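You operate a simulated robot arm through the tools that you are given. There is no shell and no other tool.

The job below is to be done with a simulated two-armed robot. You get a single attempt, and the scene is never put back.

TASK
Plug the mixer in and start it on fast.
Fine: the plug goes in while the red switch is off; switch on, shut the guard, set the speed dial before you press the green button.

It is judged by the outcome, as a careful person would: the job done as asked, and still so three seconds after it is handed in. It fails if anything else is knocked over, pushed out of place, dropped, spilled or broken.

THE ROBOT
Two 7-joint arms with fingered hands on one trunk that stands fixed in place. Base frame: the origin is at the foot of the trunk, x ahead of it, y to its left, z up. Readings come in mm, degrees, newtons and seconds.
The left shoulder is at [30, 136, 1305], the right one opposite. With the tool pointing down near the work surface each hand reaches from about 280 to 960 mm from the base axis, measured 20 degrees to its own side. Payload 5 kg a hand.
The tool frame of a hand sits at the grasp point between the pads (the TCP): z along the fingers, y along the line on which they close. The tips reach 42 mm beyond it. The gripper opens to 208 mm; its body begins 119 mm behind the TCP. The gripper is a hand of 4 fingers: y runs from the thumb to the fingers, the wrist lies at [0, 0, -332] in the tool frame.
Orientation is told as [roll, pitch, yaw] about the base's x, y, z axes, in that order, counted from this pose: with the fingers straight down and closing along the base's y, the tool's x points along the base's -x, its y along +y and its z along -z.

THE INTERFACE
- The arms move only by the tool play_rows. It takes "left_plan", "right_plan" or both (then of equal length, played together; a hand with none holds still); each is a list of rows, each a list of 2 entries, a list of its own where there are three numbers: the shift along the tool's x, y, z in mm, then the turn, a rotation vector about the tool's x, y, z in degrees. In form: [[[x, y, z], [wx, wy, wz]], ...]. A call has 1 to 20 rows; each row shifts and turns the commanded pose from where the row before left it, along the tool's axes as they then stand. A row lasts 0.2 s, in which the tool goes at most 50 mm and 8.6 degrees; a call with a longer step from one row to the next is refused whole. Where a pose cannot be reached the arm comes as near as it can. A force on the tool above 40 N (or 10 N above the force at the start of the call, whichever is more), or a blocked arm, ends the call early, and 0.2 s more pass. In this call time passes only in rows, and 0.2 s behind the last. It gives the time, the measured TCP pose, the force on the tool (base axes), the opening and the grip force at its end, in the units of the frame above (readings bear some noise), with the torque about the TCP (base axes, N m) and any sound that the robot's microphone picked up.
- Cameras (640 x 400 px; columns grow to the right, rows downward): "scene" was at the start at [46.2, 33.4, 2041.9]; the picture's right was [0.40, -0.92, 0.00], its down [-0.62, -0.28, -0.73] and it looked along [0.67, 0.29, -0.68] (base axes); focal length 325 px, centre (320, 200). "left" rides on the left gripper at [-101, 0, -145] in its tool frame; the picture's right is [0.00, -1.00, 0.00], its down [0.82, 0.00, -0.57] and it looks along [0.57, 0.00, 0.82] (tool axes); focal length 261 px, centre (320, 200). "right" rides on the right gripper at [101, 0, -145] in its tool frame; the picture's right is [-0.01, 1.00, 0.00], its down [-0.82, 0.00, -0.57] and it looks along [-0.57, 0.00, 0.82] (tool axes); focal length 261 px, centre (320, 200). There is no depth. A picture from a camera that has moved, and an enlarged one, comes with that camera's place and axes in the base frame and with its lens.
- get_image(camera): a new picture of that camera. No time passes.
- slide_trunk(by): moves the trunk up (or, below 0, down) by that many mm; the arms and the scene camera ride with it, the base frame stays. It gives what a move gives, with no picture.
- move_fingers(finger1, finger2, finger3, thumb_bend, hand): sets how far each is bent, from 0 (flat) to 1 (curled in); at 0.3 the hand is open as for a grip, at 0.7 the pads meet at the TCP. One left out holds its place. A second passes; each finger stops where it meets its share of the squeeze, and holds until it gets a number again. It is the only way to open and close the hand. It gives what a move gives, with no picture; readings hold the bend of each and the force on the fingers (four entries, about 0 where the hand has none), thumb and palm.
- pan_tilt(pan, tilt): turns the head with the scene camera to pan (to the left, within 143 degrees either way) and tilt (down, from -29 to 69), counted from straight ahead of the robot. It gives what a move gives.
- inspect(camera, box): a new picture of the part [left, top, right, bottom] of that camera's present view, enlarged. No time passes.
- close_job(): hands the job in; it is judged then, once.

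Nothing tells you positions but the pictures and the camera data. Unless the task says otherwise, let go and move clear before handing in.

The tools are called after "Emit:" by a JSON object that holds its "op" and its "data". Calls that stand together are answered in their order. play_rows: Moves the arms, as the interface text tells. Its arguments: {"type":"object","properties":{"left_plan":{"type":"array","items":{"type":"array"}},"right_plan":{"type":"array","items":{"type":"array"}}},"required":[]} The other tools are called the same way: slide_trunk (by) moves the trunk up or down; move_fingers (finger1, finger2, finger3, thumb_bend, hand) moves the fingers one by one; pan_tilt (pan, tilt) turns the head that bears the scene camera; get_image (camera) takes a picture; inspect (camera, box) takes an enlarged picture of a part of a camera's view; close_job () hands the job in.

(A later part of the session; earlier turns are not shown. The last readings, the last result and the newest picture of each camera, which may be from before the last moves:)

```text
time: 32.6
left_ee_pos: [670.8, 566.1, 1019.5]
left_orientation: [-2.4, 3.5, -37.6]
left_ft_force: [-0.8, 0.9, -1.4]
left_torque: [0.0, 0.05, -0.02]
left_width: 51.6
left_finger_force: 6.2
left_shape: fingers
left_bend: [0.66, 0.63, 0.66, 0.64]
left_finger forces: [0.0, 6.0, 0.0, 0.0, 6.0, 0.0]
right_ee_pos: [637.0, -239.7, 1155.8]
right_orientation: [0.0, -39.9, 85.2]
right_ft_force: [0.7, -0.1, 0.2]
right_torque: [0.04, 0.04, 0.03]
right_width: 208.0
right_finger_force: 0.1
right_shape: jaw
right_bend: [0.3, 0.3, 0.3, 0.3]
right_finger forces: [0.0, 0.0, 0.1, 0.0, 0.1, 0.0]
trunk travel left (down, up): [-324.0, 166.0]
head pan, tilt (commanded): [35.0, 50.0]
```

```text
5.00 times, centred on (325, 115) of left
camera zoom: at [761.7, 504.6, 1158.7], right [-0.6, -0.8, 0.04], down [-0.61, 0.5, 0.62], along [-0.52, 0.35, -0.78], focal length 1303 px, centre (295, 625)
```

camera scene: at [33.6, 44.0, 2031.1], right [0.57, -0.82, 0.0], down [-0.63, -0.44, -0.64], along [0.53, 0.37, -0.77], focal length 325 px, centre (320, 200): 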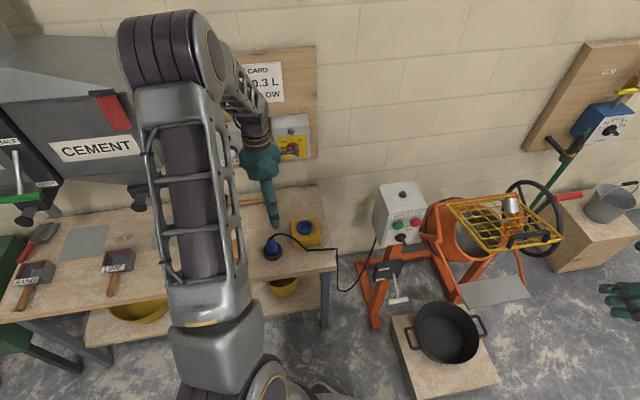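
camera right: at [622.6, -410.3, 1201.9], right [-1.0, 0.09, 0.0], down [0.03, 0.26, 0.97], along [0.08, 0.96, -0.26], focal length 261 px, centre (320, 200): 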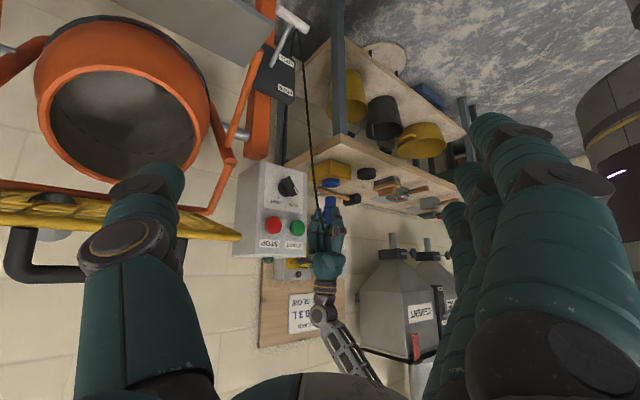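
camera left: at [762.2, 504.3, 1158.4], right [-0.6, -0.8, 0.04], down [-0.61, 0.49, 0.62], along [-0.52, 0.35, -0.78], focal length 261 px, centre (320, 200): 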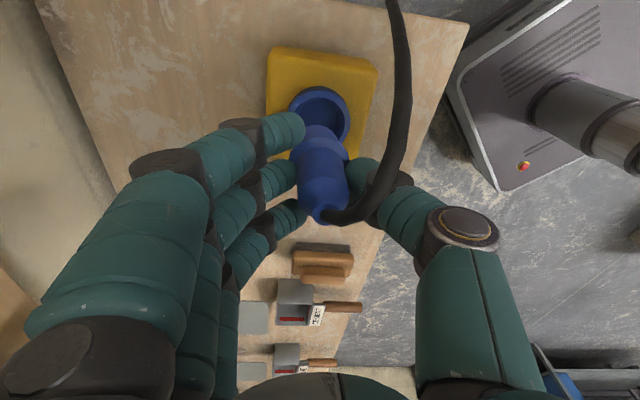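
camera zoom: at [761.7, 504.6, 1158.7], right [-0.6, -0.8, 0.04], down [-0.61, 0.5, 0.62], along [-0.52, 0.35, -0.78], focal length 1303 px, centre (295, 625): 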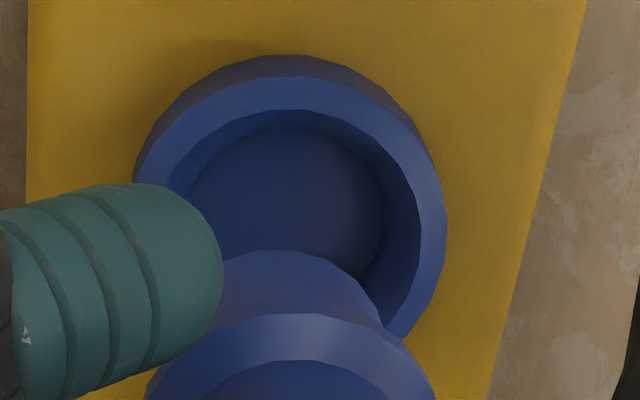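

The side view settles it. The socket is at (666, 563.6, 877), and the plug bottom at z≈931 is only 1–2 mm off centre, against a 55 mm recess and a 43–48 mm collar. I'll nudge it, lower it straight down to just above the rim, and check again.

Emit:
{"op": "play_rows", "data": {"left_plan": [[[-1, -1.9, 0], [0, 0, 0]], [[-0.9, 0.7, 15], [0, 0, 0]], [[-0.9, 0.7, 15], [0, 0, 0]], [[-0.6, 0.4, 10], [0, 0, 0]], [[0, 0, 0], [0, 0, 0]]]}}

Emit:
{"op": "inspect", "data": {"camera": "right", "box": [305, 155, 365, 225]}}

Emit:
{"op": "inspect", "data": {"camera": "left", "box": [285, 75, 365, 155]}}

Emit:
{"op": "inspect", "data": {"camera": "scene", "box": [270, 190, 330, 250]}}

```text
time: 33.8
left_ee_pos: [670.4, 563.8, 979.7]
left_orientation: [-2.5, 3.5, -37.6]
left_ft_force: [-0.4, -0.4, -1.9]
left_torque: [0.01, -0.04, 0.0]
left_width: 51.7
left_finger_force: 5.8
left_shape: fingers
left_bend: [0.66, 0.63, 0.66, 0.64]
left_finger forces: [0.0, 6.0, 0.0, 0.0, 6.0, 0.0]
right_ee_pos: [637.0, -239.7, 1157.1]
right_orientation: [-0.1, -40.0, 85.2]
right_ft_force: [0.4, -0.4, 0.1]
right_torque: [0.01, -0.04, -0.02]
right_width: 208.1
right_finger_force: 0.1
right_shape: jaw
right_bend: [0.3, 0.3, 0.3, 0.3]
right_finger forces: [0.0, 0.0, 0.0, 0.0, 0.0, 0.0]
trunk travel left (down, up): [-324.0, 166.0]
head pan, tilt (commanded): [35.0, 50.0]
```

```text
5.71 times, centred on (335, 190) of right
camera zoom: at [622.0, -410.6, 1202.2], right [-1.0, 0.09, 0.0], down [0.03, 0.26, 0.97], along [0.08, 0.96, -0.26], focal length 1489 px, centre (234, 257)
```

zoom: 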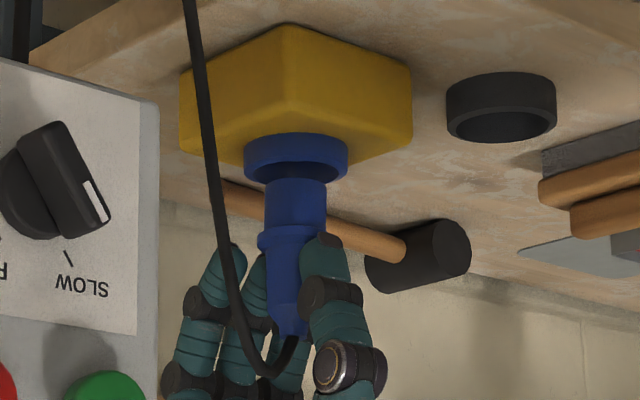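

```text
5.00 times, centred on (325, 115) of left
camera zoom: at [760.5, 502.1, 1118.9], right [-0.6, -0.8, 0.04], down [-0.61, 0.5, 0.62], along [-0.52, 0.35, -0.78], focal length 1303 px, centre (295, 625)
```

zoom: 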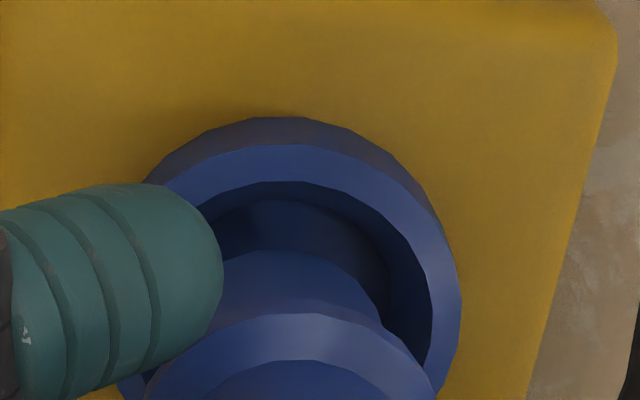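

```text
6.67 times, centred on (300, 220) of scene
camera zoom: at [33.3, 43.9, 2031.2], right [0.57, -0.82, 0.0], down [-0.63, -0.44, -0.64], along [0.53, 0.37, -0.77], focal length 2167 px, centre (453, 67)
```

zoom: 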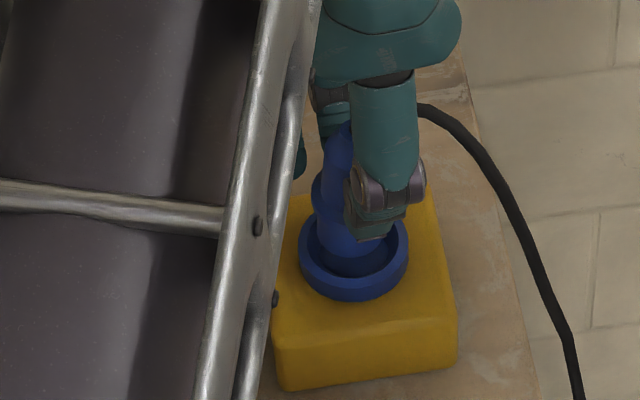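

In the side view the plug is aligned within a fraction of a millimetre in x. I'll zoom closer in the scene view to confirm the other direction before lowering it in.

Emit:
{"op": "inspect", "data": {"camera": "scene", "box": [290, 205, 320, 237]}}

Emit:
{"op": "inspect", "data": {"camera": "right", "box": [330, 170, 355, 195]}}

```text
12.50 times, centred on (305, 221) of scene
camera zoom: at [33.3, 43.9, 2031.2], right [0.57, -0.82, 0.0], down [-0.63, -0.44, -0.64], along [0.53, 0.37, -0.77], focal length 4064 px, centre (508, -62)
```

zoom: 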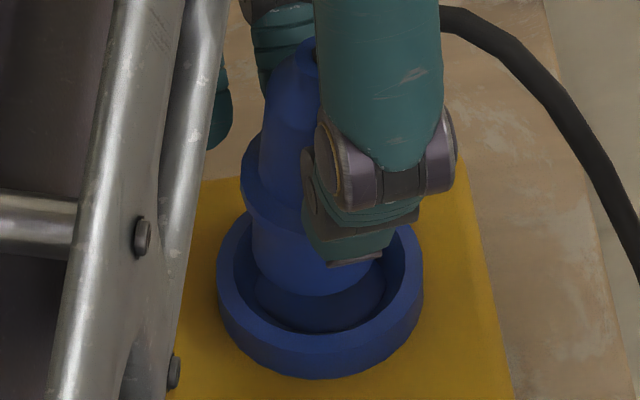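

```text
16.00 times, centred on (342, 182) of right
camera zoom: at [622.0, -410.6, 1202.2], right [-1.0, 0.09, 0.0], down [0.03, 0.26, 0.97], along [0.08, 0.96, -0.26], focal length 4170 px, centre (-40, 480)
```

zoom: 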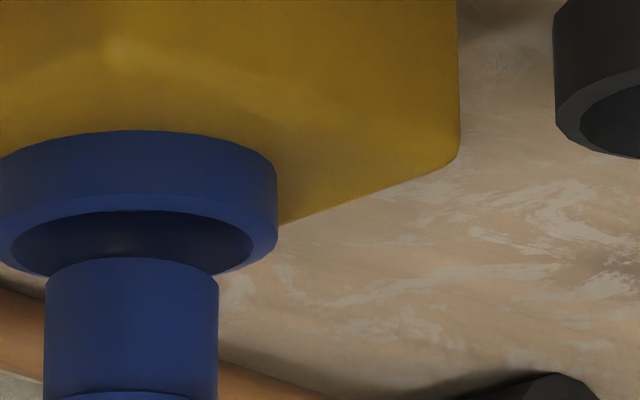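

All views agree the plug is centred within about 2 mm, with plenty of clearance at the rim. I'll lower it into the socket in small steps, watching the force.

Emit:
{"op": "play_rows", "data": {"left_plan": [[[-0.5, 0.3, 8], [0, 0, 0]], [[-0.5, 0.3, 8], [0, 0, 0]], [[-0.4, 0.3, 6], [0, 0, 0]], [[-0.3, 0.2, 5], [0, 0, 0]], [[0, 0, 0], [0, 0, 0]]]}}

Emit:
{"op": "inspect", "data": {"camera": "right", "box": [315, 155, 365, 215]}}

Emit:
{"op": "inspect", "data": {"camera": "left", "box": [265, 75, 385, 225]}}

```text
time: 35.0
left_ee_pos: [669.3, 564.1, 953.1]
left_orientation: [-2.4, 3.5, -37.6]
left_ft_force: [0.1, 0.2, -0.4]
left_torque: [0.02, -0.02, 0.01]
left_width: 51.4
left_finger_force: 5.7
left_shape: fingers
left_bend: [0.66, 0.63, 0.66, 0.64]
left_finger forces: [0.0, 6.5, 0.0, 0.0, 6.3, 0.1]
right_ee_pos: [637.5, -241.0, 1155.2]
right_orientation: [-0.1, -40.1, 85.2]
right_ft_force: [0.1, 0.0, 0.2]
right_torque: [0.01, 0.02, 0.02]
right_width: 207.8
right_finger_force: 0.0
right_shape: jaw
right_bend: [0.3, 0.3, 0.3, 0.3]
right_finger forces: [0.0, 0.1, 0.0, 0.1, 0.1, 0.0]
trunk travel left (down, up): [-324.0, 166.0]
head pan, tilt (commanded): [35.0, 50.0]
```

```text
6.67 times, centred on (340, 185) of right
camera zoom: at [622.1, -410.6, 1202.1], right [-1.0, 0.09, 0.0], down [0.03, 0.26, 0.97], along [0.08, 0.96, -0.26], focal length 1738 px, centre (187, 300)
```

zoom: 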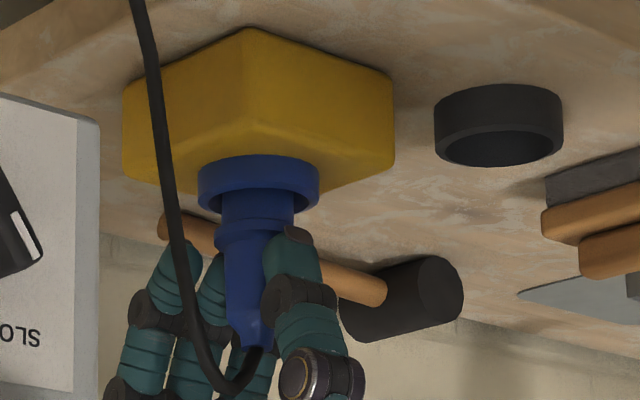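

```text
2.67 times, centred on (325, 150) of left
camera zoom: at [760.0, 502.1, 1092.1], right [-0.6, -0.8, 0.04], down [-0.61, 0.5, 0.62], along [-0.52, 0.35, -0.78], focal length 695 px, centre (307, 333)
```

zoom: 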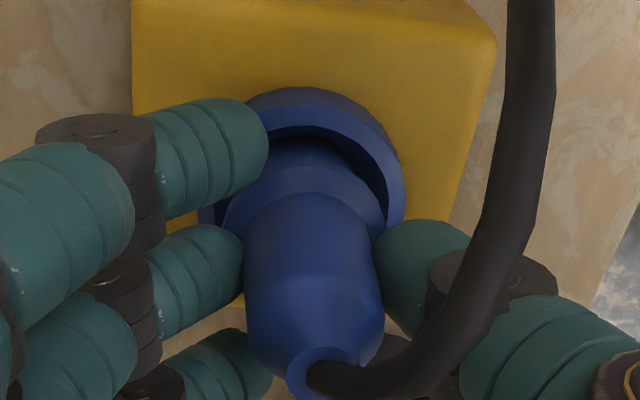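

The collar is about 12 mm inside the socket with almost no side force. I'll keep lowering in small steps until it seats.

Emit:
{"op": "play_rows", "data": {"left_plan": [[[-0.25, 0.2, 4], [0, 0, 0]], [[-0.25, 0.2, 4], [0, 0, 0]], [[-0.25, 0.2, 4], [0, 0, 0]], [[0, 0, 0], [0, 0, 0]]]}}

Emit:
{"op": "inspect", "data": {"camera": "right", "box": [315, 155, 365, 215]}}

Emit:
{"op": "inspect", "data": {"camera": "left", "box": [265, 75, 385, 225]}}

```text
time: 35.8
left_ee_pos: [670.7, 568.4, 949.6]
left_orientation: [-2.0, 3.4, -37.6]
left_ft_force: [-6.5, 0.6, 26.1]
left_torque: [0.04, 0.32, 0.09]
left_width: 54.8
left_finger_force: 15.7
left_shape: fingers
left_bend: [0.66, 0.64, 0.66, 0.64]
left_finger forces: [0.1, 17.3, 0.0, 0.1, 14.5, 0.0]
right_ee_pos: [635.4, -241.3, 1157.6]
right_orientation: [-0.1, -40.0, 85.2]
right_ft_force: [0.8, 0.1, -0.5]
right_torque: [-0.05, 0.07, 0.03]
right_width: 208.1
right_finger_force: 0.0
right_shape: jaw
right_bend: [0.3, 0.3, 0.3, 0.3]
right_finger forces: [0.0, 0.0, 0.0, 0.1, 0.1, 0.1]
trunk travel left (down, up): [-324.0, 166.0]
head pan, tilt (commanded): [35.0, 50.0]
heard: snap
stopped in row 3 (left hand): the force on the tool passed its limit at 44 N (the readings are from after the stop); the commanded pose is now the measured one
```

```text
6.67 times, centred on (340, 185) of right
camera zoom: at [621.0, -411.2, 1202.6], right [-1.0, 0.09, 0.0], down [0.03, 0.26, 0.97], along [0.08, 0.96, -0.26], focal length 1738 px, centre (187, 300)
```

zoom: 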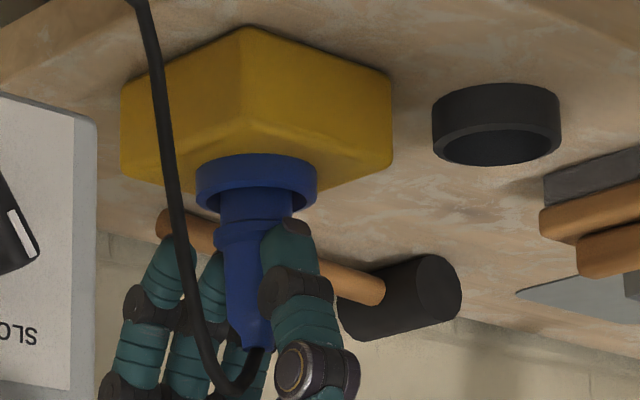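

```text
2.67 times, centred on (325, 150) of left
camera zoom: at [761.4, 505.6, 1088.4], right [-0.6, -0.8, 0.03], down [-0.61, 0.49, 0.62], along [-0.51, 0.35, -0.78], focal length 695 px, centre (307, 333)
```

zoom: 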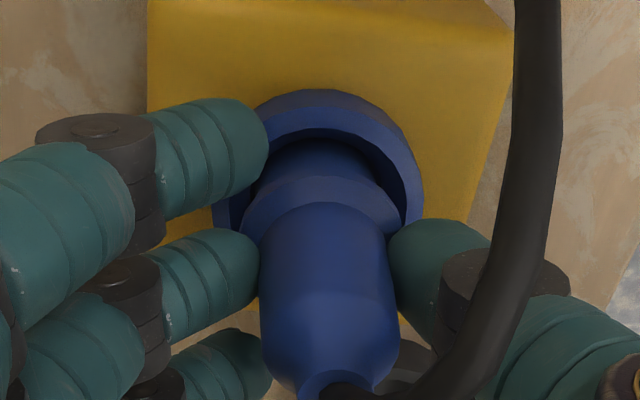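

I heard a snap, with the plug bottomed at about z 861, so it appears to have latched in the socket. I'll open the fingers gently and see whether it stays upright and seated.

Emit:
{"op": "move_fingers", "data": {"hand": "left", "finger1": 0.55, "finger2": 0.55, "finger3": 0.55, "thumb_bend": 0.55}}

Emit:
{"op": "inspect", "data": {"camera": "right", "box": [315, 155, 365, 215]}}

Emit:
{"op": "get_image", "data": {"camera": "left"}}

Emit:
{"op": "inspect", "data": {"camera": "scene", "box": [270, 190, 330, 250]}}

```text
time: 36.8
left_ee_pos: [671.6, 566.9, 945.5]
left_orientation: [-2.1, 3.4, -37.4]
left_ft_force: [-0.2, 0.2, -0.2]
left_torque: [0.0, -0.05, 0.02]
left_width: 94.5
left_finger_force: 0.1
left_shape: fingers
left_bend: [0.55, 0.55, 0.55, 0.55]
left_finger forces: [0.0, 0.0, 0.0, 0.0, 0.0, 0.1]
right_ee_pos: [636.1, -240.7, 1156.0]
right_orientation: [0.0, -40.0, 85.2]
right_ft_force: [0.0, 0.0, -0.1]
right_torque: [-0.02, -0.02, -0.01]
right_width: 208.0
right_finger_force: 0.0
right_shape: jaw
right_bend: [0.3, 0.3, 0.3, 0.3]
right_finger forces: [0.0, 0.0, 0.0, 0.1, 0.0, 0.0]
trunk travel left (down, up): [-324.0, 166.0]
head pan, tilt (commanded): [35.0, 50.0]
```

```text
6.67 times, centred on (340, 185) of right
camera zoom: at [621.8, -410.7, 1202.2], right [-1.0, 0.09, 0.0], down [0.03, 0.26, 0.97], along [0.08, 0.96, -0.26], focal length 1738 px, centre (187, 300)
```

zoom: 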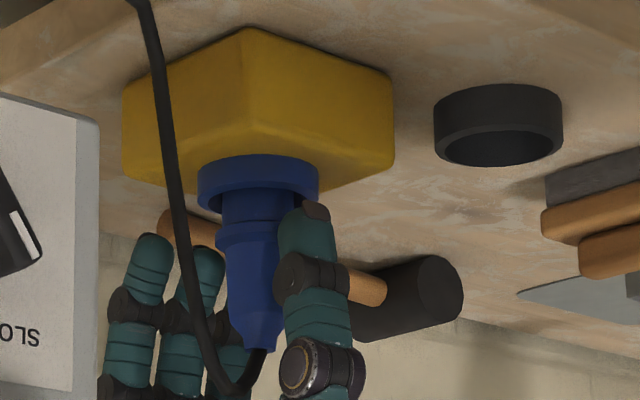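

```text
taken
camera left: at [761.8, 504.7, 1085.5], right [-0.6, -0.8, 0.04], down [-0.61, 0.49, 0.62], along [-0.51, 0.35, -0.78], focal length 261 px, centre (320, 200)
```

left: 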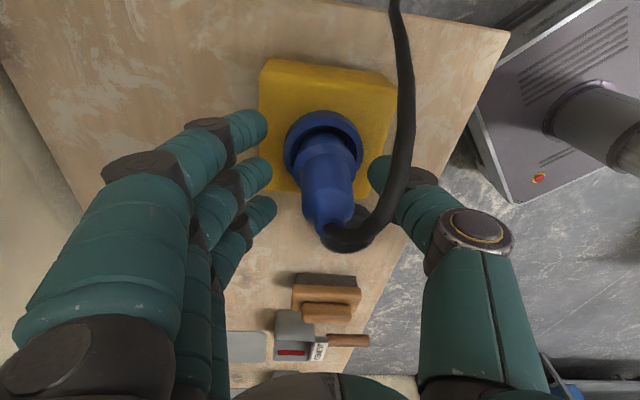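

```text
6.67 times, centred on (300, 220) of scene
camera zoom: at [33.0, 43.7, 2031.1], right [0.57, -0.82, 0.0], down [-0.63, -0.44, -0.64], along [0.53, 0.37, -0.77], focal length 2167 px, centre (453, 67)
```

zoom: 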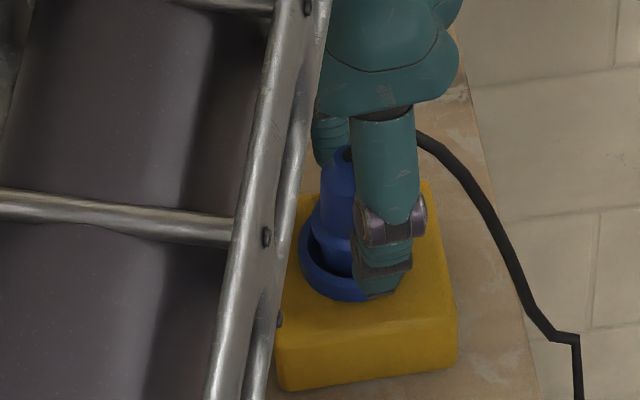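

The plug stands seated by itself in the socket, centred in the rim. I'll open the hand fully and back straight up, clear of the plug and cable.

Emit:
{"op": "move_fingers", "data": {"hand": "left", "finger1": 0.3, "finger2": 0.3, "finger3": 0.3, "thumb_bend": 0.3}}

Emit:
{"op": "play_rows", "data": {"left_plan": [[[4, -1, -15], [0, 0, 0]], [[4, -1, -20], [0, 0, 0]], [[3, -2, -35], [0, 0, 0]], [[3, -2, -40], [0, 0, 0]], [[3, -2, -45], [0, 0, 0]]]}}

Emit:
{"op": "get_image", "data": {"camera": "left"}}

Emit:
{"op": "inspect", "data": {"camera": "right", "box": [305, 155, 375, 225]}}

Emit:
{"op": "inspect", "data": {"camera": "scene", "box": [270, 180, 350, 260]}}

```text
time: 37.8
left_ee_pos: [671.8, 567.2, 947.2]
left_orientation: [-2.1, 3.3, -37.5]
left_ft_force: [0.0, 0.2, 1.3]
left_torque: [0.0, -0.03, 0.02]
left_width: 223.3
left_finger_force: 0.0
left_shape: fingers
left_bend: [0.3, 0.3, 0.3, 0.3]
left_finger forces: [0.0, 0.0, 0.1, 0.1, 0.1, 0.0]
right_ee_pos: [638.0, -241.0, 1156.3]
right_orientation: [0.0, -40.1, 85.1]
right_ft_force: [0.1, 0.0, 0.1]
right_torque: [0.0, -0.04, -0.01]
right_width: 207.8
right_finger_force: 0.0
right_shape: jaw
right_bend: [0.3, 0.3, 0.3, 0.3]
right_finger forces: [0.0, 0.0, 0.0, 0.0, 0.0, 0.0]
trunk travel left (down, up): [-324.0, 166.0]
head pan, tilt (commanded): [35.0, 50.0]
```

```text
time: 39.0
left_ee_pos: [663.3, 569.9, 1102.7]
left_orientation: [-2.2, 3.5, -37.5]
left_ft_force: [-1.0, -1.0, -1.0]
left_torque: [0.11, -0.14, 0.0]
left_width: 223.8
left_finger_force: 0.1
left_shape: fingers
left_bend: [0.3, 0.3, 0.3, 0.3]
left_finger forces: [0.0, 0.0, 0.1, 0.1, 0.1, 0.0]
right_ee_pos: [634.9, -240.6, 1157.3]
right_orientation: [-0.1, -40.0, 85.2]
right_ft_force: [-0.3, -1.9, -0.5]
right_torque: [0.03, -0.09, -0.04]
right_width: 207.7
right_finger_force: 0.0
right_shape: jaw
right_bend: [0.3, 0.3, 0.3, 0.3]
right_finger forces: [0.0, 0.0, 0.0, 0.0, 0.0, 0.1]
trunk travel left (down, up): [-324.0, 166.0]
head pan, tilt (commanded): [35.0, 50.0]
```

```text
taken
camera left: at [753.5, 506.6, 1241.4], right [-0.6, -0.8, 0.04], down [-0.61, 0.49, 0.62], along [-0.51, 0.35, -0.78], focal length 261 px, centre (320, 200)
```

left: 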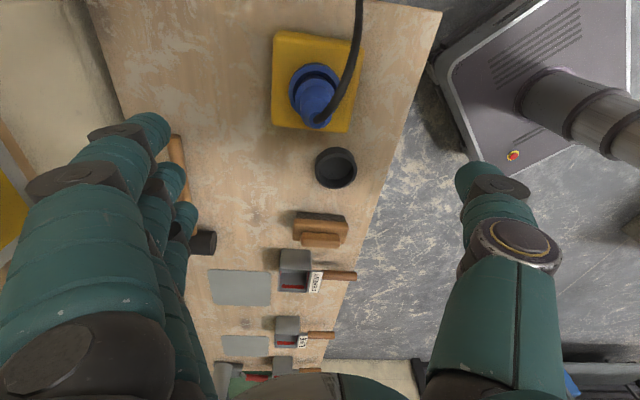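

```text
5.71 times, centred on (340, 190) of right
camera zoom: at [620.9, -411.4, 1202.6], right [-1.0, 0.09, 0.0], down [0.03, 0.26, 0.97], along [0.08, 0.96, -0.26], focal length 1489 px, centre (206, 257)
```

zoom: 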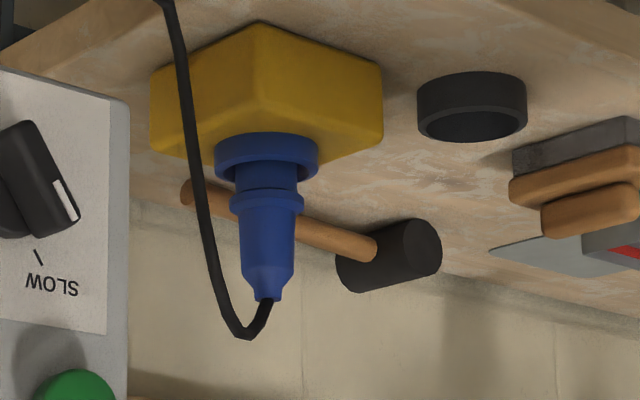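

```text
5.00 times, centred on (310, 220) of scene
camera zoom: at [31.6, 42.9, 2031.2], right [0.57, -0.82, 0.0], down [-0.63, -0.44, -0.64], along [0.53, 0.37, -0.77], focal length 1626 px, centre (370, 100)
```

zoom: 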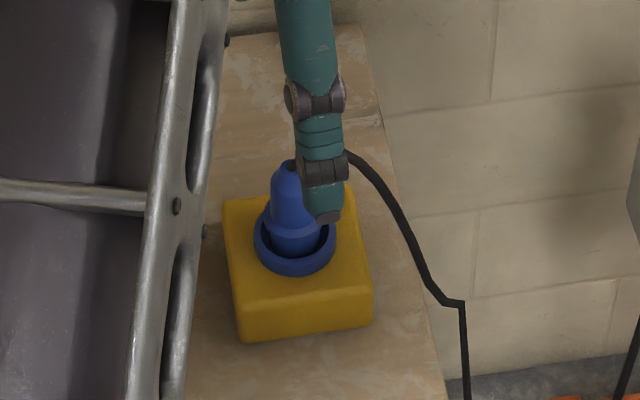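

The plug is standing centred and upright in the socket. Next is the red wall switch at about (817, 726, 1142). I'll turn the left hand to face the wall and look at the knob up close.

Emit:
{"op": "play_rows", "data": {"left_plan": [[[0, 0, 0], [-2.3, -3.5, 0]], [[0, 0, 0], [0, 0, -8.3]], [[0, 0, 0], [0, 0, -8.3]], [[0, 0, 0], [0, 0, -8.3]], [[0, 0, 0], [0, 0, -8.3]], [[0, 0, 0], [0, 0, -8.3]], [[0, 0, 0], [0, 0, -8.3]], [[0, 0, 0], [0, 0, -8.3]], [[0, 0, 0], [0, 0, -8.3]], [[0, 0, 0], [0, 0, -8.3]], [[0, 0, 0], [0, 0, -7.8]], [[0, 0, 0], [0, 0, 0]]]}}

Emit:
{"op": "get_image", "data": {"camera": "left"}}

Emit:
{"op": "get_image", "data": {"camera": "scene"}}

```text
time: 41.6
left_ee_pos: [665.7, 570.6, 1102.6]
left_orientation: [-0.2, -0.1, 45.2]
left_ft_force: [0.2, -0.9, 0.0]
left_torque: [-0.01, -0.02, 0.02]
left_width: 223.5
left_finger_force: 0.2
left_shape: fingers
left_bend: [0.3, 0.3, 0.3, 0.3]
left_finger forces: [0.0, 0.0, 0.0, 0.0, 0.0, 0.1]
right_ee_pos: [637.4, -240.4, 1156.0]
right_orientation: [0.0, -40.0, 85.2]
right_ft_force: [0.2, 0.1, 0.5]
right_torque: [0.0, -0.01, -0.01]
right_width: 207.8
right_finger_force: 0.0
right_shape: jaw
right_bend: [0.3, 0.3, 0.3, 0.3]
right_finger forces: [0.0, 0.0, 0.1, 0.0, 0.0, 0.0]
trunk travel left (down, up): [-324.0, 166.0]
head pan, tilt (commanded): [35.0, 50.0]
```

```text
taken
camera left: at [735.2, 641.1, 1248.0], right [0.71, -0.7, 0.0], down [-0.58, -0.58, 0.57], along [-0.4, -0.41, -0.82], focal length 261 px, centre (320, 200)
```

left: 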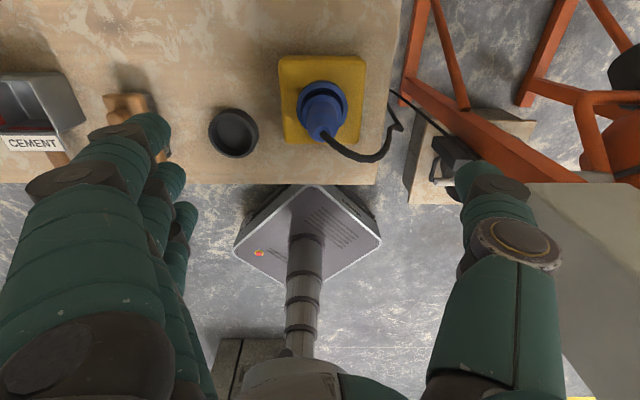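

```text
taken
camera scene: at [33.5, 44.1, 2031.1], right [0.57, -0.82, 0.0], down [-0.63, -0.44, -0.64], along [0.53, 0.37, -0.77], focal length 325 px, centre (320, 200)
```

scene: 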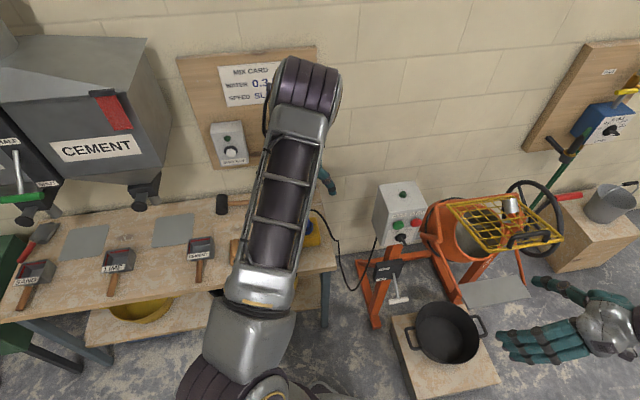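

The hand is now aligned with the wall direction. Next I'll pitch it up so the fingers point horizontally at the wall.

Emit:
{"op": "play_rows", "data": {"left_plan": [[[0, 0, 0], [0, -7.5, 0]], [[0, 0, 0], [0, -7.5, 0]], [[0, 0, 0], [0, -7.5, 0]], [[0, 0, 0], [0, -7.5, 0]], [[0, 0, 0], [0, -7.5, 0]], [[0, 0, 0], [0, -7.5, 0]]]}}

Emit:
{"op": "get_image", "data": {"camera": "left"}}

Emit:
{"op": "get_image", "data": {"camera": "scene"}}

Emit:
{"op": "get_image", "data": {"camera": "right"}}

```text
time: 43.0
left_ee_pos: [665.0, 569.2, 1102.3]
left_orientation: [-0.1, -45.4, 45.2]
left_ft_force: [-0.3, 0.1, 0.8]
left_torque: [0.02, 0.07, 0.05]
left_width: 223.8
left_finger_force: 0.0
left_shape: fingers
left_bend: [0.3, 0.3, 0.3, 0.3]
left_finger forces: [0.1, 0.0, 0.0, 0.0, 0.0, 0.0]
right_ee_pos: [637.2, -240.6, 1155.6]
right_orientation: [0.0, -40.0, 85.1]
right_ft_force: [0.9, 0.1, 0.2]
right_torque: [0.0, -0.01, 0.01]
right_width: 207.8
right_finger_force: 0.0
right_shape: jaw
right_bend: [0.3, 0.3, 0.3, 0.3]
right_finger forces: [0.0, 0.1, 0.0, 0.1, 0.1, 0.0]
trunk travel left (down, up): [-324.0, 166.0]
head pan, tilt (commanded): [35.0, 50.0]
```

```text
taken
camera left: at [641.8, 547.8, 1276.8], right [0.71, -0.7, 0.0], down [-0.69, -0.7, -0.18], along [0.13, 0.12, -0.98], focal length 261 px, centre (320, 200)
```

left: 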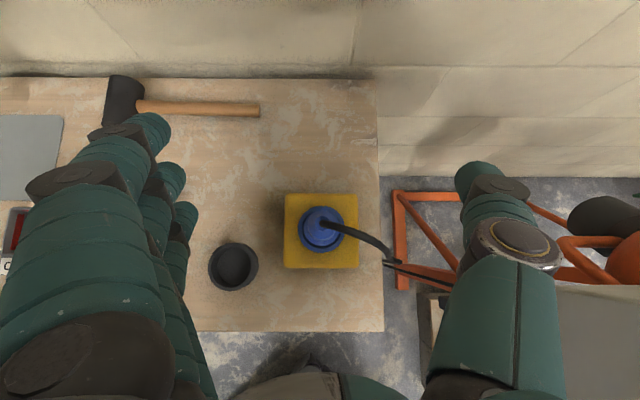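

```text
taken
camera scene: at [33.7, 43.9, 2031.1], right [0.57, -0.82, 0.0], down [-0.63, -0.44, -0.64], along [0.53, 0.37, -0.77], focal length 325 px, centre (320, 200)
```

scene: 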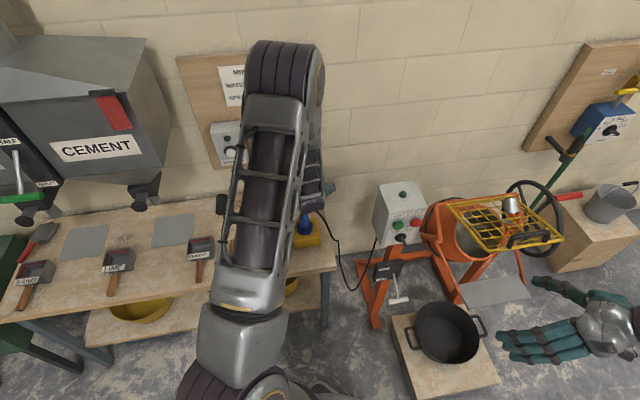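

```text
taken
camera right: at [622.2, -410.6, 1202.0], right [-1.0, 0.09, 0.0], down [0.03, 0.26, 0.97], along [0.08, 0.96, -0.26], focal length 261 px, centre (320, 200)
```

right: 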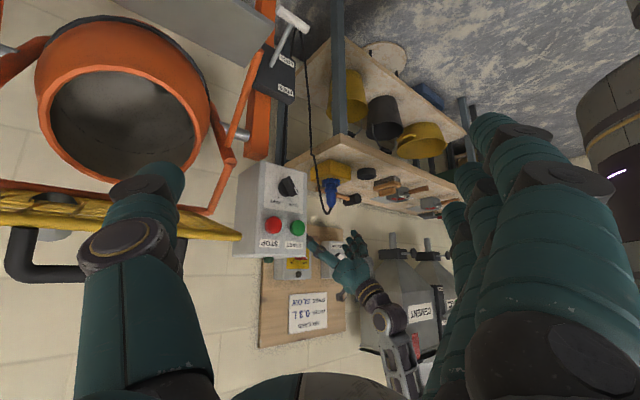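

The motion is clean, so I'll finish the pitch to horizontal and look at the switch.

Emit:
{"op": "play_rows", "data": {"left_plan": [[[0, 0, 0], [0, -7.5, 0]], [[0, 0, 0], [0, -7.5, 0]], [[0, 0, 0], [0, -7.5, 0]], [[0, 0, 0], [0, -7.5, 0]], [[0, 0, 0], [0, -7.5, 0]], [[0, 0, 0], [0, -7.5, 0]]]}}

Emit:
{"op": "get_image", "data": {"camera": "left"}}

Emit:
{"op": "get_image", "data": {"camera": "scene"}}

```text
time: 44.4
left_ee_pos: [665.0, 571.9, 1101.7]
left_orientation: [-163.3, -89.6, -151.7]
left_ft_force: [0.1, 0.4, 0.4]
left_torque: [-0.01, 0.0, 0.04]
left_width: 223.8
left_finger_force: 0.0
left_shape: fingers
left_bend: [0.3, 0.3, 0.3, 0.3]
left_finger forces: [0.0, 0.1, 0.0, 0.0, 0.0, 0.0]
right_ee_pos: [637.1, -240.2, 1156.9]
right_orientation: [0.0, -39.9, 85.1]
right_ft_force: [0.1, 0.9, 0.2]
right_torque: [-0.04, 0.08, 0.01]
right_width: 207.8
right_finger_force: 0.0
right_shape: jaw
right_bend: [0.3, 0.3, 0.3, 0.3]
right_finger forces: [0.0, 0.1, 0.0, 0.0, 0.0, 0.0]
trunk travel left (down, up): [-324.0, 166.0]
head pan, tilt (commanded): [35.0, 50.0]
```

```text
taken
camera left: at [561.8, 468.0, 1202.7], right [0.71, -0.71, 0.01], down [-0.4, -0.4, -0.82], along [0.58, 0.58, -0.57], focal length 261 px, centre (320, 200)
```

left: 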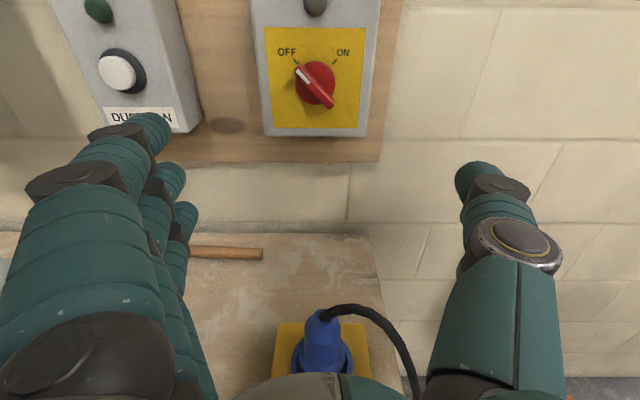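

```text
taken
camera scene: at [34.6, 44.8, 2031.1], right [0.57, -0.82, 0.0], down [-0.63, -0.44, -0.64], along [0.53, 0.37, -0.77], focal length 325 px, centre (320, 200)
```

scene: 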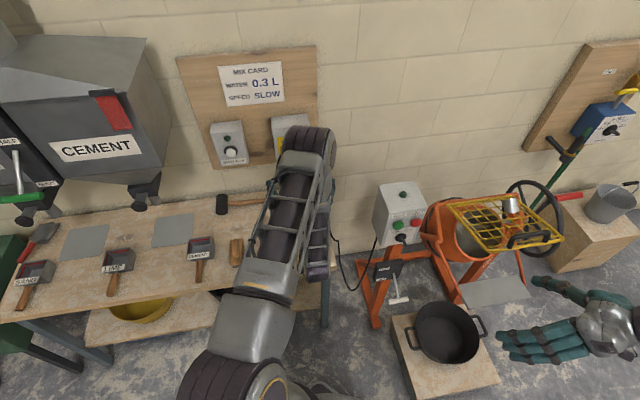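

Now I have a clear view of the isolator, with its pointer plainly at OFF. I'll zoom in to measure the knob.

Emit:
{"op": "inspect", "data": {"camera": "left", "box": [255, 0, 385, 140]}}

Emit:
{"op": "inspect", "data": {"camera": "left", "box": [280, 45, 350, 115]}}

Emit:
{"op": "inspect", "data": {"camera": "right", "box": [260, 230, 330, 300]}}

```text
2.86 times, centred on (320, 70) of left
camera zoom: at [561.8, 468.0, 1202.7], right [0.71, -0.71, 0.01], down [-0.4, -0.4, -0.82], along [0.58, 0.58, -0.57], focal length 745 px, centre (320, 571)
```

zoom: 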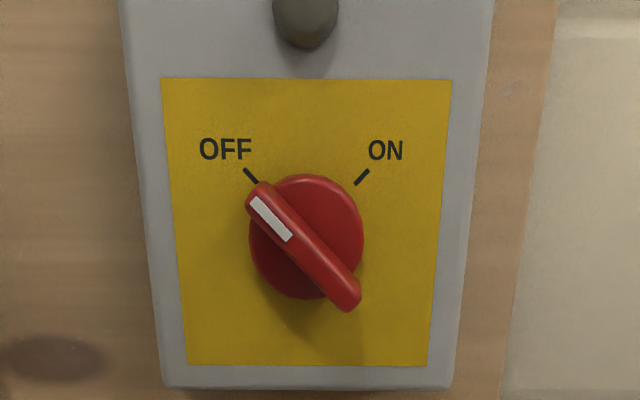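

```text
5.71 times, centred on (315, 80) of left
camera zoom: at [561.8, 468.0, 1202.7], right [0.71, -0.71, 0.01], down [-0.4, -0.4, -0.82], along [0.58, 0.58, -0.57], focal length 1489 px, centre (349, 886)
```

zoom: 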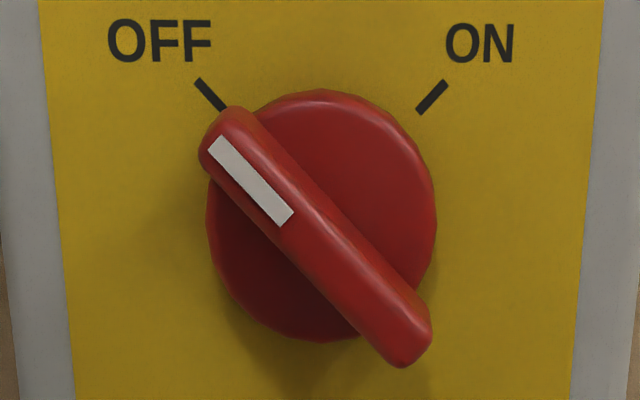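

```text
5.71 times, centred on (295, 265) of right
camera zoom: at [622.8, -409.9, 1202.0], right [-1.0, 0.09, 0.0], down [0.03, 0.26, 0.97], along [0.08, 0.96, -0.26], focal length 1489 px, centre (463, -171)
```

zoom: 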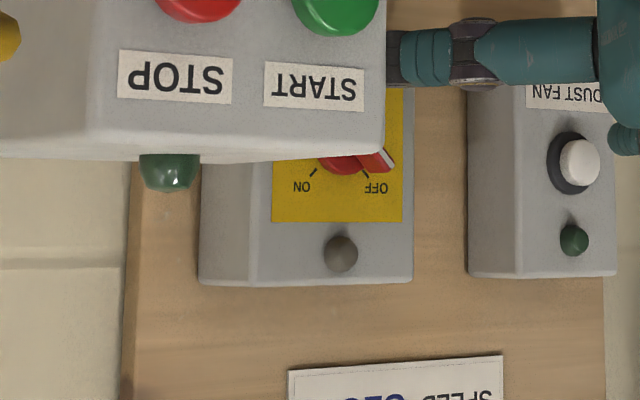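

The knob axis is at wall-coordinates t=-60, z≈1135.5 (base ≈ (812, 726)), with the panel at n≈1087 and a lever bar about 57×12 mm that stands 8–28 mm off the panel, pointing up-left at OFF. I'll line the hand up with it, roll 45° so the fingers straddle the bar, and narrow the grip.

Emit:
{"op": "play_rows", "data": {"left_plan": [[[-17, 3, 25], [0, 0, 0]], [[-16.8, 3, 25], [0, 0, 0]], [[0, 0, 0], [0, 0, -7.5]], [[0, 0, 0], [0, 0, -7.5]], [[0, 0, 0], [0, 0, -7.5]], [[0, 0, 0], [0, 0, -7.5]], [[0, 0, 0], [0, 0, -7.5]], [[0, 0, 0], [0, 0, -7.5]], [[0, 0, 0], [0, 0, 0]]]}}

Emit:
{"op": "move_fingers", "data": {"hand": "left", "finger1": 0.55, "finger2": 0.55, "finger3": 0.55, "thumb_bend": 0.55}}

Emit:
{"op": "get_image", "data": {"camera": "left"}}

```text
time: 46.4
left_ee_pos: [695.5, 609.7, 1136.3]
left_orientation: [-90.3, -44.9, 135.1]
left_ft_force: [0.5, 0.1, -1.1]
left_torque: [-0.01, -0.02, 0.03]
left_width: 223.8
left_finger_force: 0.1
left_shape: fingers
left_bend: [0.3, 0.3, 0.3, 0.3]
left_finger forces: [0.1, 0.1, 0.1, 0.1, 0.0, 0.0]
right_ee_pos: [637.8, -241.0, 1156.2]
right_orientation: [0.0, -40.0, 85.1]
right_ft_force: [0.1, -0.2, 0.2]
right_torque: [0.03, 0.01, 0.02]
right_width: 208.1
right_finger_force: 0.1
right_shape: jaw
right_bend: [0.3, 0.3, 0.3, 0.3]
right_finger forces: [0.0, 0.1, 0.0, 0.0, 0.1, 0.0]
trunk travel left (down, up): [-324.0, 166.0]
head pan, tilt (commanded): [35.0, 50.0]
```

```text
time: 47.4
left_ee_pos: [694.8, 609.7, 1136.0]
left_orientation: [-90.2, -45.0, 135.2]
left_ft_force: [0.1, 0.3, -0.1]
left_torque: [0.02, 0.0, 0.01]
left_width: 96.4
left_finger_force: 0.0
left_shape: fingers
left_bend: [0.55, 0.55, 0.55, 0.55]
left_finger forces: [0.1, 0.0, 0.1, 0.0, 0.1, 0.0]
right_ee_pos: [637.6, -240.0, 1156.3]
right_orientation: [0.0, -40.0, 85.1]
right_ft_force: [0.4, 0.4, -0.2]
right_torque: [0.01, 0.02, 0.0]
right_width: 208.0
right_finger_force: 0.0
right_shape: jaw
right_bend: [0.3, 0.3, 0.3, 0.3]
right_finger forces: [0.0, 0.1, 0.0, 0.1, 0.0, 0.1]
trunk travel left (down, up): [-324.0, 166.0]
head pan, tilt (commanded): [35.0, 50.0]
```

```text
taken
camera left: at [542.3, 557.5, 1207.5], right [0.5, -0.5, 0.71], down [0.01, -0.82, -0.58], along [0.87, 0.29, -0.4], focal length 261 px, centre (320, 200)
```

left: 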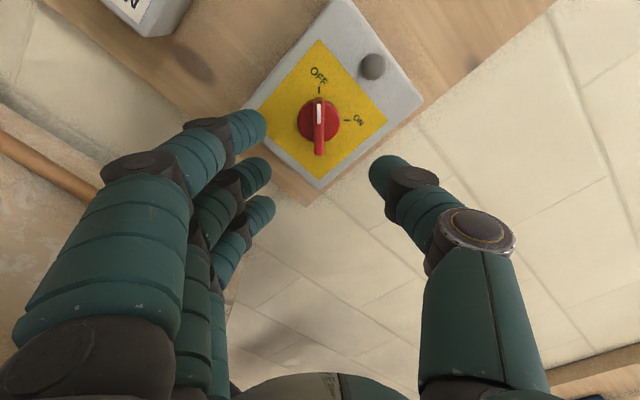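

The bar now runs straight along the hand's axis. I'll zoom in to check how well it is centred.

Emit:
{"op": "inspect", "data": {"camera": "left", "box": [270, 70, 370, 170]}}

```text
4.00 times, centred on (320, 120) of left
camera zoom: at [542.3, 557.5, 1207.5], right [0.5, -0.5, 0.71], down [0.01, -0.82, -0.58], along [0.87, 0.29, -0.4], focal length 1043 px, centre (320, 520)
```

zoom: 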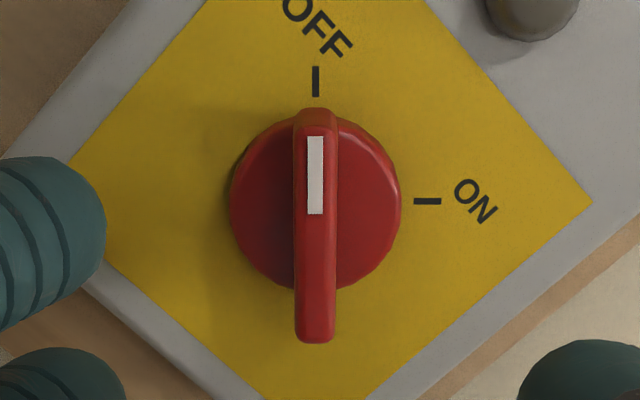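

The bar is centred to within about 3 mm, so I'll trim that out and advance until the fingertips are just short of the knob's base.

Emit:
{"op": "play_rows", "data": {"left_plan": [[[-0.9, 0.45, 30], [0, 0, 0]], [[-0.9, 0.45, 30], [0, 0, 0]], [[-0.9, 0.4, 25], [0, 0, 0]], [[0, 0, 15], [0, 0, 0]], [[0, 0, 7], [0, 0, 0]], [[0, 0, 0], [0, 0, 0]]]}}

Emit:
{"op": "get_image", "data": {"camera": "left"}}

Emit:
{"op": "inspect", "data": {"camera": "left", "box": [220, 90, 420, 240]}}

```text
time: 48.8
left_ee_pos: [768.6, 687.1, 1138.4]
left_orientation: [-90.2, -44.9, 135.2]
left_ft_force: [-0.1, 0.0, 0.4]
left_torque: [-0.02, 0.0, -0.01]
left_width: 96.2
left_finger_force: 0.0
left_shape: fingers
left_bend: [0.55, 0.55, 0.55, 0.55]
left_finger forces: [0.0, 0.0, 0.0, 0.0, 0.1, 0.1]
right_ee_pos: [637.1, -240.5, 1156.5]
right_orientation: [-0.1, -39.9, 85.2]
right_ft_force: [0.1, -0.1, -0.3]
right_torque: [-0.01, 0.02, 0.0]
right_width: 207.9
right_finger_force: 0.1
right_shape: jaw
right_bend: [0.3, 0.3, 0.3, 0.3]
right_finger forces: [0.0, 0.1, 0.0, 0.0, 0.0, 0.0]
trunk travel left (down, up): [-324.0, 166.0]
head pan, tilt (commanded): [35.0, 50.0]
```

```text
taken
camera left: at [616.1, 635.9, 1208.6], right [0.5, -0.5, 0.71], down [0.01, -0.82, -0.58], along [0.87, 0.29, -0.4], focal length 261 px, centre (320, 200)
```

left: 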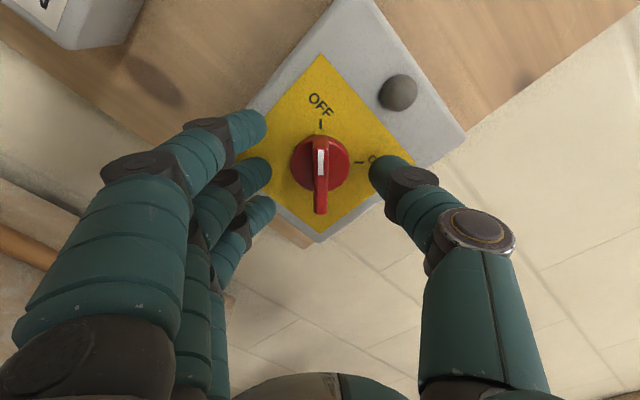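

```text
2.67 times, centred on (320, 165) of left
camera zoom: at [616.1, 635.9, 1208.6], right [0.5, -0.5, 0.71], down [0.01, -0.82, -0.58], along [0.87, 0.29, -0.4], focal length 695 px, centre (320, 293)
```

zoom: 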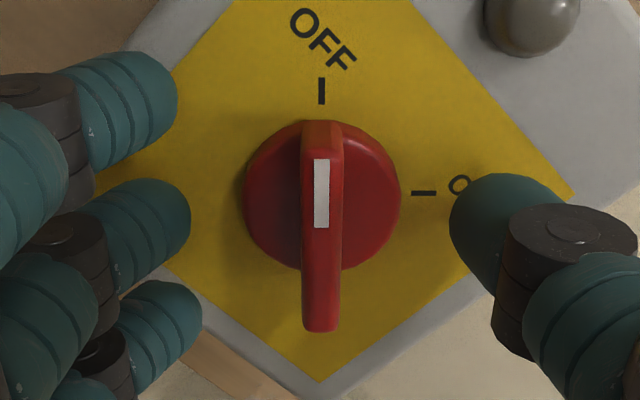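

The hand is centred on the bar with the fingertips just off the base. I'll close on the bar.

Emit:
{"op": "move_fingers", "data": {"hand": "left", "finger1": 0.72, "finger2": 0.72, "finger3": 0.72, "thumb_bend": 0.72}}

Emit:
{"op": "get_image", "data": {"camera": "left"}}

Emit:
{"op": "inspect", "data": {"camera": "left", "box": [220, 90, 420, 240]}}

```text
time: 49.8
left_ee_pos: [769.7, 689.6, 1137.0]
left_orientation: [-90.3, -45.0, 135.2]
left_ft_force: [4.2, 7.0, -0.9]
left_torque: [0.09, 0.06, 0.09]
left_width: 32.7
left_finger_force: 11.7
left_shape: fingers
left_bend: [0.71, 0.68, 0.68, 0.69]
left_finger forces: [3.2, 5.3, 5.0, 0.0, 11.0, 0.0]
right_ee_pos: [637.7, -239.6, 1156.8]
right_orientation: [0.0, -39.9, 85.0]
right_ft_force: [0.2, -0.2, -0.1]
right_torque: [0.02, -0.02, 0.03]
right_width: 208.1
right_finger_force: 0.0
right_shape: jaw
right_bend: [0.3, 0.3, 0.3, 0.3]
right_finger forces: [0.0, 0.0, 0.0, 0.1, 0.1, 0.0]
trunk travel left (down, up): [-324.0, 166.0]
head pan, tilt (commanded): [35.0, 50.0]
```

```text
taken
camera left: at [616.3, 636.6, 1208.3], right [0.5, -0.5, 0.71], down [0.01, -0.82, -0.58], along [0.87, 0.29, -0.4], focal length 261 px, centre (320, 200)
```

left: 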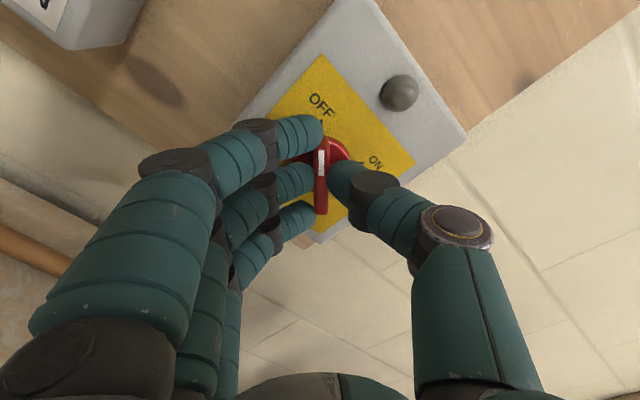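

```text
2.67 times, centred on (320, 165) of left
camera zoom: at [616.3, 636.6, 1208.3], right [0.5, -0.5, 0.71], down [0.01, -0.82, -0.58], along [0.87, 0.29, -0.4], focal length 695 px, centre (320, 293)
```

zoom: 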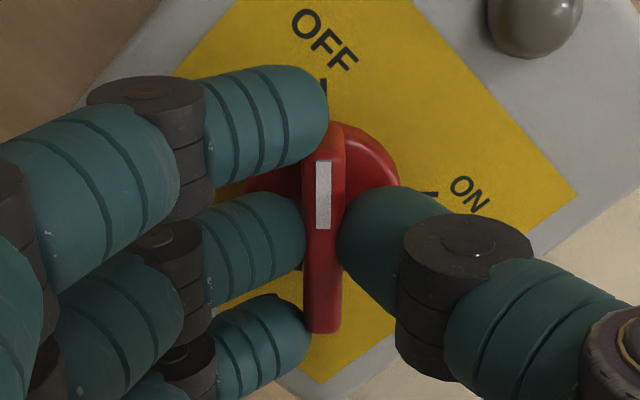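

The grip on the bar is firm and even. I'll turn it clockwise, halfway first.

Emit:
{"op": "play_rows", "data": {"left_plan": [[[0, 0, 0], [0, 0, 7.5]], [[0, 0, 0], [0, 0, 7.5]], [[0, 0, 0], [0, 0, 7.5]], [[0, 0, 0], [0, 0, 7.5]], [[0, 0, 0], [0, 0, 7.5]], [[0, 0, 0], [0, 0, 7.5]]]}}

Emit:
{"op": "inspect", "data": {"camera": "left", "box": [220, 60, 420, 240]}}

```text
time: 51.2
left_ee_pos: [770.3, 686.2, 1138.6]
left_orientation: [167.4, -89.7, -122.5]
left_ft_force: [8.2, 2.9, 10.0]
left_torque: [0.12, -0.22, -0.07]
left_width: 32.2
left_finger_force: 11.1
left_shape: fingers
left_bend: [0.71, 0.68, 0.72, 0.69]
left_finger forces: [3.3, 5.6, 1.2, 0.1, 12.2, 0.0]
right_ee_pos: [636.6, -239.6, 1156.1]
right_orientation: [0.0, -40.0, 85.1]
right_ft_force: [-0.8, -0.2, -0.2]
right_torque: [0.0, -0.03, -0.01]
right_width: 207.9
right_finger_force: 0.0
right_shape: jaw
right_bend: [0.3, 0.3, 0.3, 0.3]
right_finger forces: [0.1, 0.1, 0.0, 0.0, 0.0, 0.1]
trunk travel left (down, up): [-324.0, 166.0]
head pan, tilt (commanded): [35.0, 50.0]
```

```text
2.22 times, centred on (320, 150) of left
camera zoom: at [667.0, 584.2, 1239.4], right [0.71, -0.71, 0.0], down [-0.4, -0.4, -0.82], along [0.58, 0.58, -0.57], focal length 579 px, centre (320, 311)
```

zoom: 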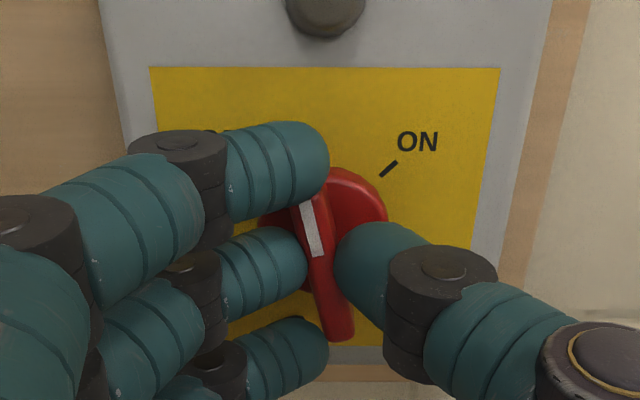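

The bar is turning with the hand. I'll carry on to ON.

Emit:
{"op": "play_rows", "data": {"left_plan": [[[0, 0, 0], [0, 0, 7.5]], [[0, 0, 0], [0, 0, 7.5]], [[0, 0, 0], [0, 0, 7.5]], [[0, 0, 0], [0, 0, 7.5]], [[0, 0, 0], [0, 0, 7.5]], [[0, 0, 0], [0, 0, 7.5]], [[0, 0, 0], [0, 0, 5]]]}}

Emit:
{"op": "inspect", "data": {"camera": "left", "box": [220, 60, 420, 240]}}

```text
time: 52.8
left_ee_pos: [771.9, 684.4, 1138.4]
left_orientation: [90.3, -39.9, -45.3]
left_ft_force: [21.0, -7.4, 14.3]
left_torque: [0.25, -0.21, -0.47]
left_width: 32.3
left_finger_force: 15.5
left_shape: fingers
left_bend: [0.71, 0.68, 0.72, 0.69]
left_finger forces: [13.1, 4.8, 1.2, 0.0, 11.7, 0.0]
right_ee_pos: [637.5, -241.7, 1156.3]
right_orientation: [0.1, -40.2, 85.1]
right_ft_force: [0.5, -0.6, 0.2]
right_torque: [0.01, -0.01, 0.01]
right_width: 208.0
right_finger_force: 0.1
right_shape: jaw
right_bend: [0.3, 0.3, 0.3, 0.3]
right_finger forces: [0.1, 0.0, 0.0, 0.1, 0.1, 0.1]
trunk travel left (down, up): [-324.0, 166.0]
head pan, tilt (commanded): [35.0, 50.0]
```

```text
2.22 times, centred on (320, 150) of left
camera zoom: at [722.8, 527.5, 1203.0], right [0.46, -0.46, -0.76], down [-0.85, 0.04, -0.53], along [0.27, 0.89, -0.37], focal length 579 px, centre (320, 311)
```

zoom: 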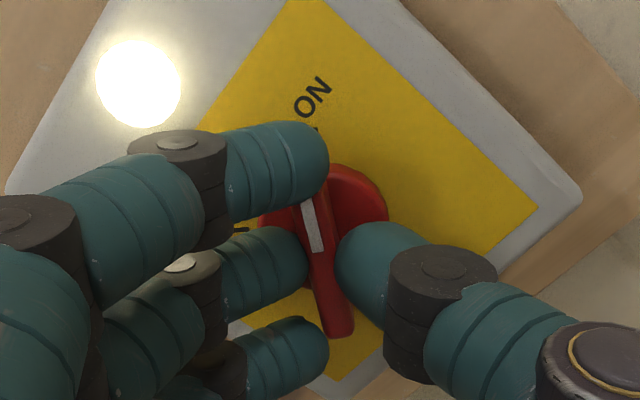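

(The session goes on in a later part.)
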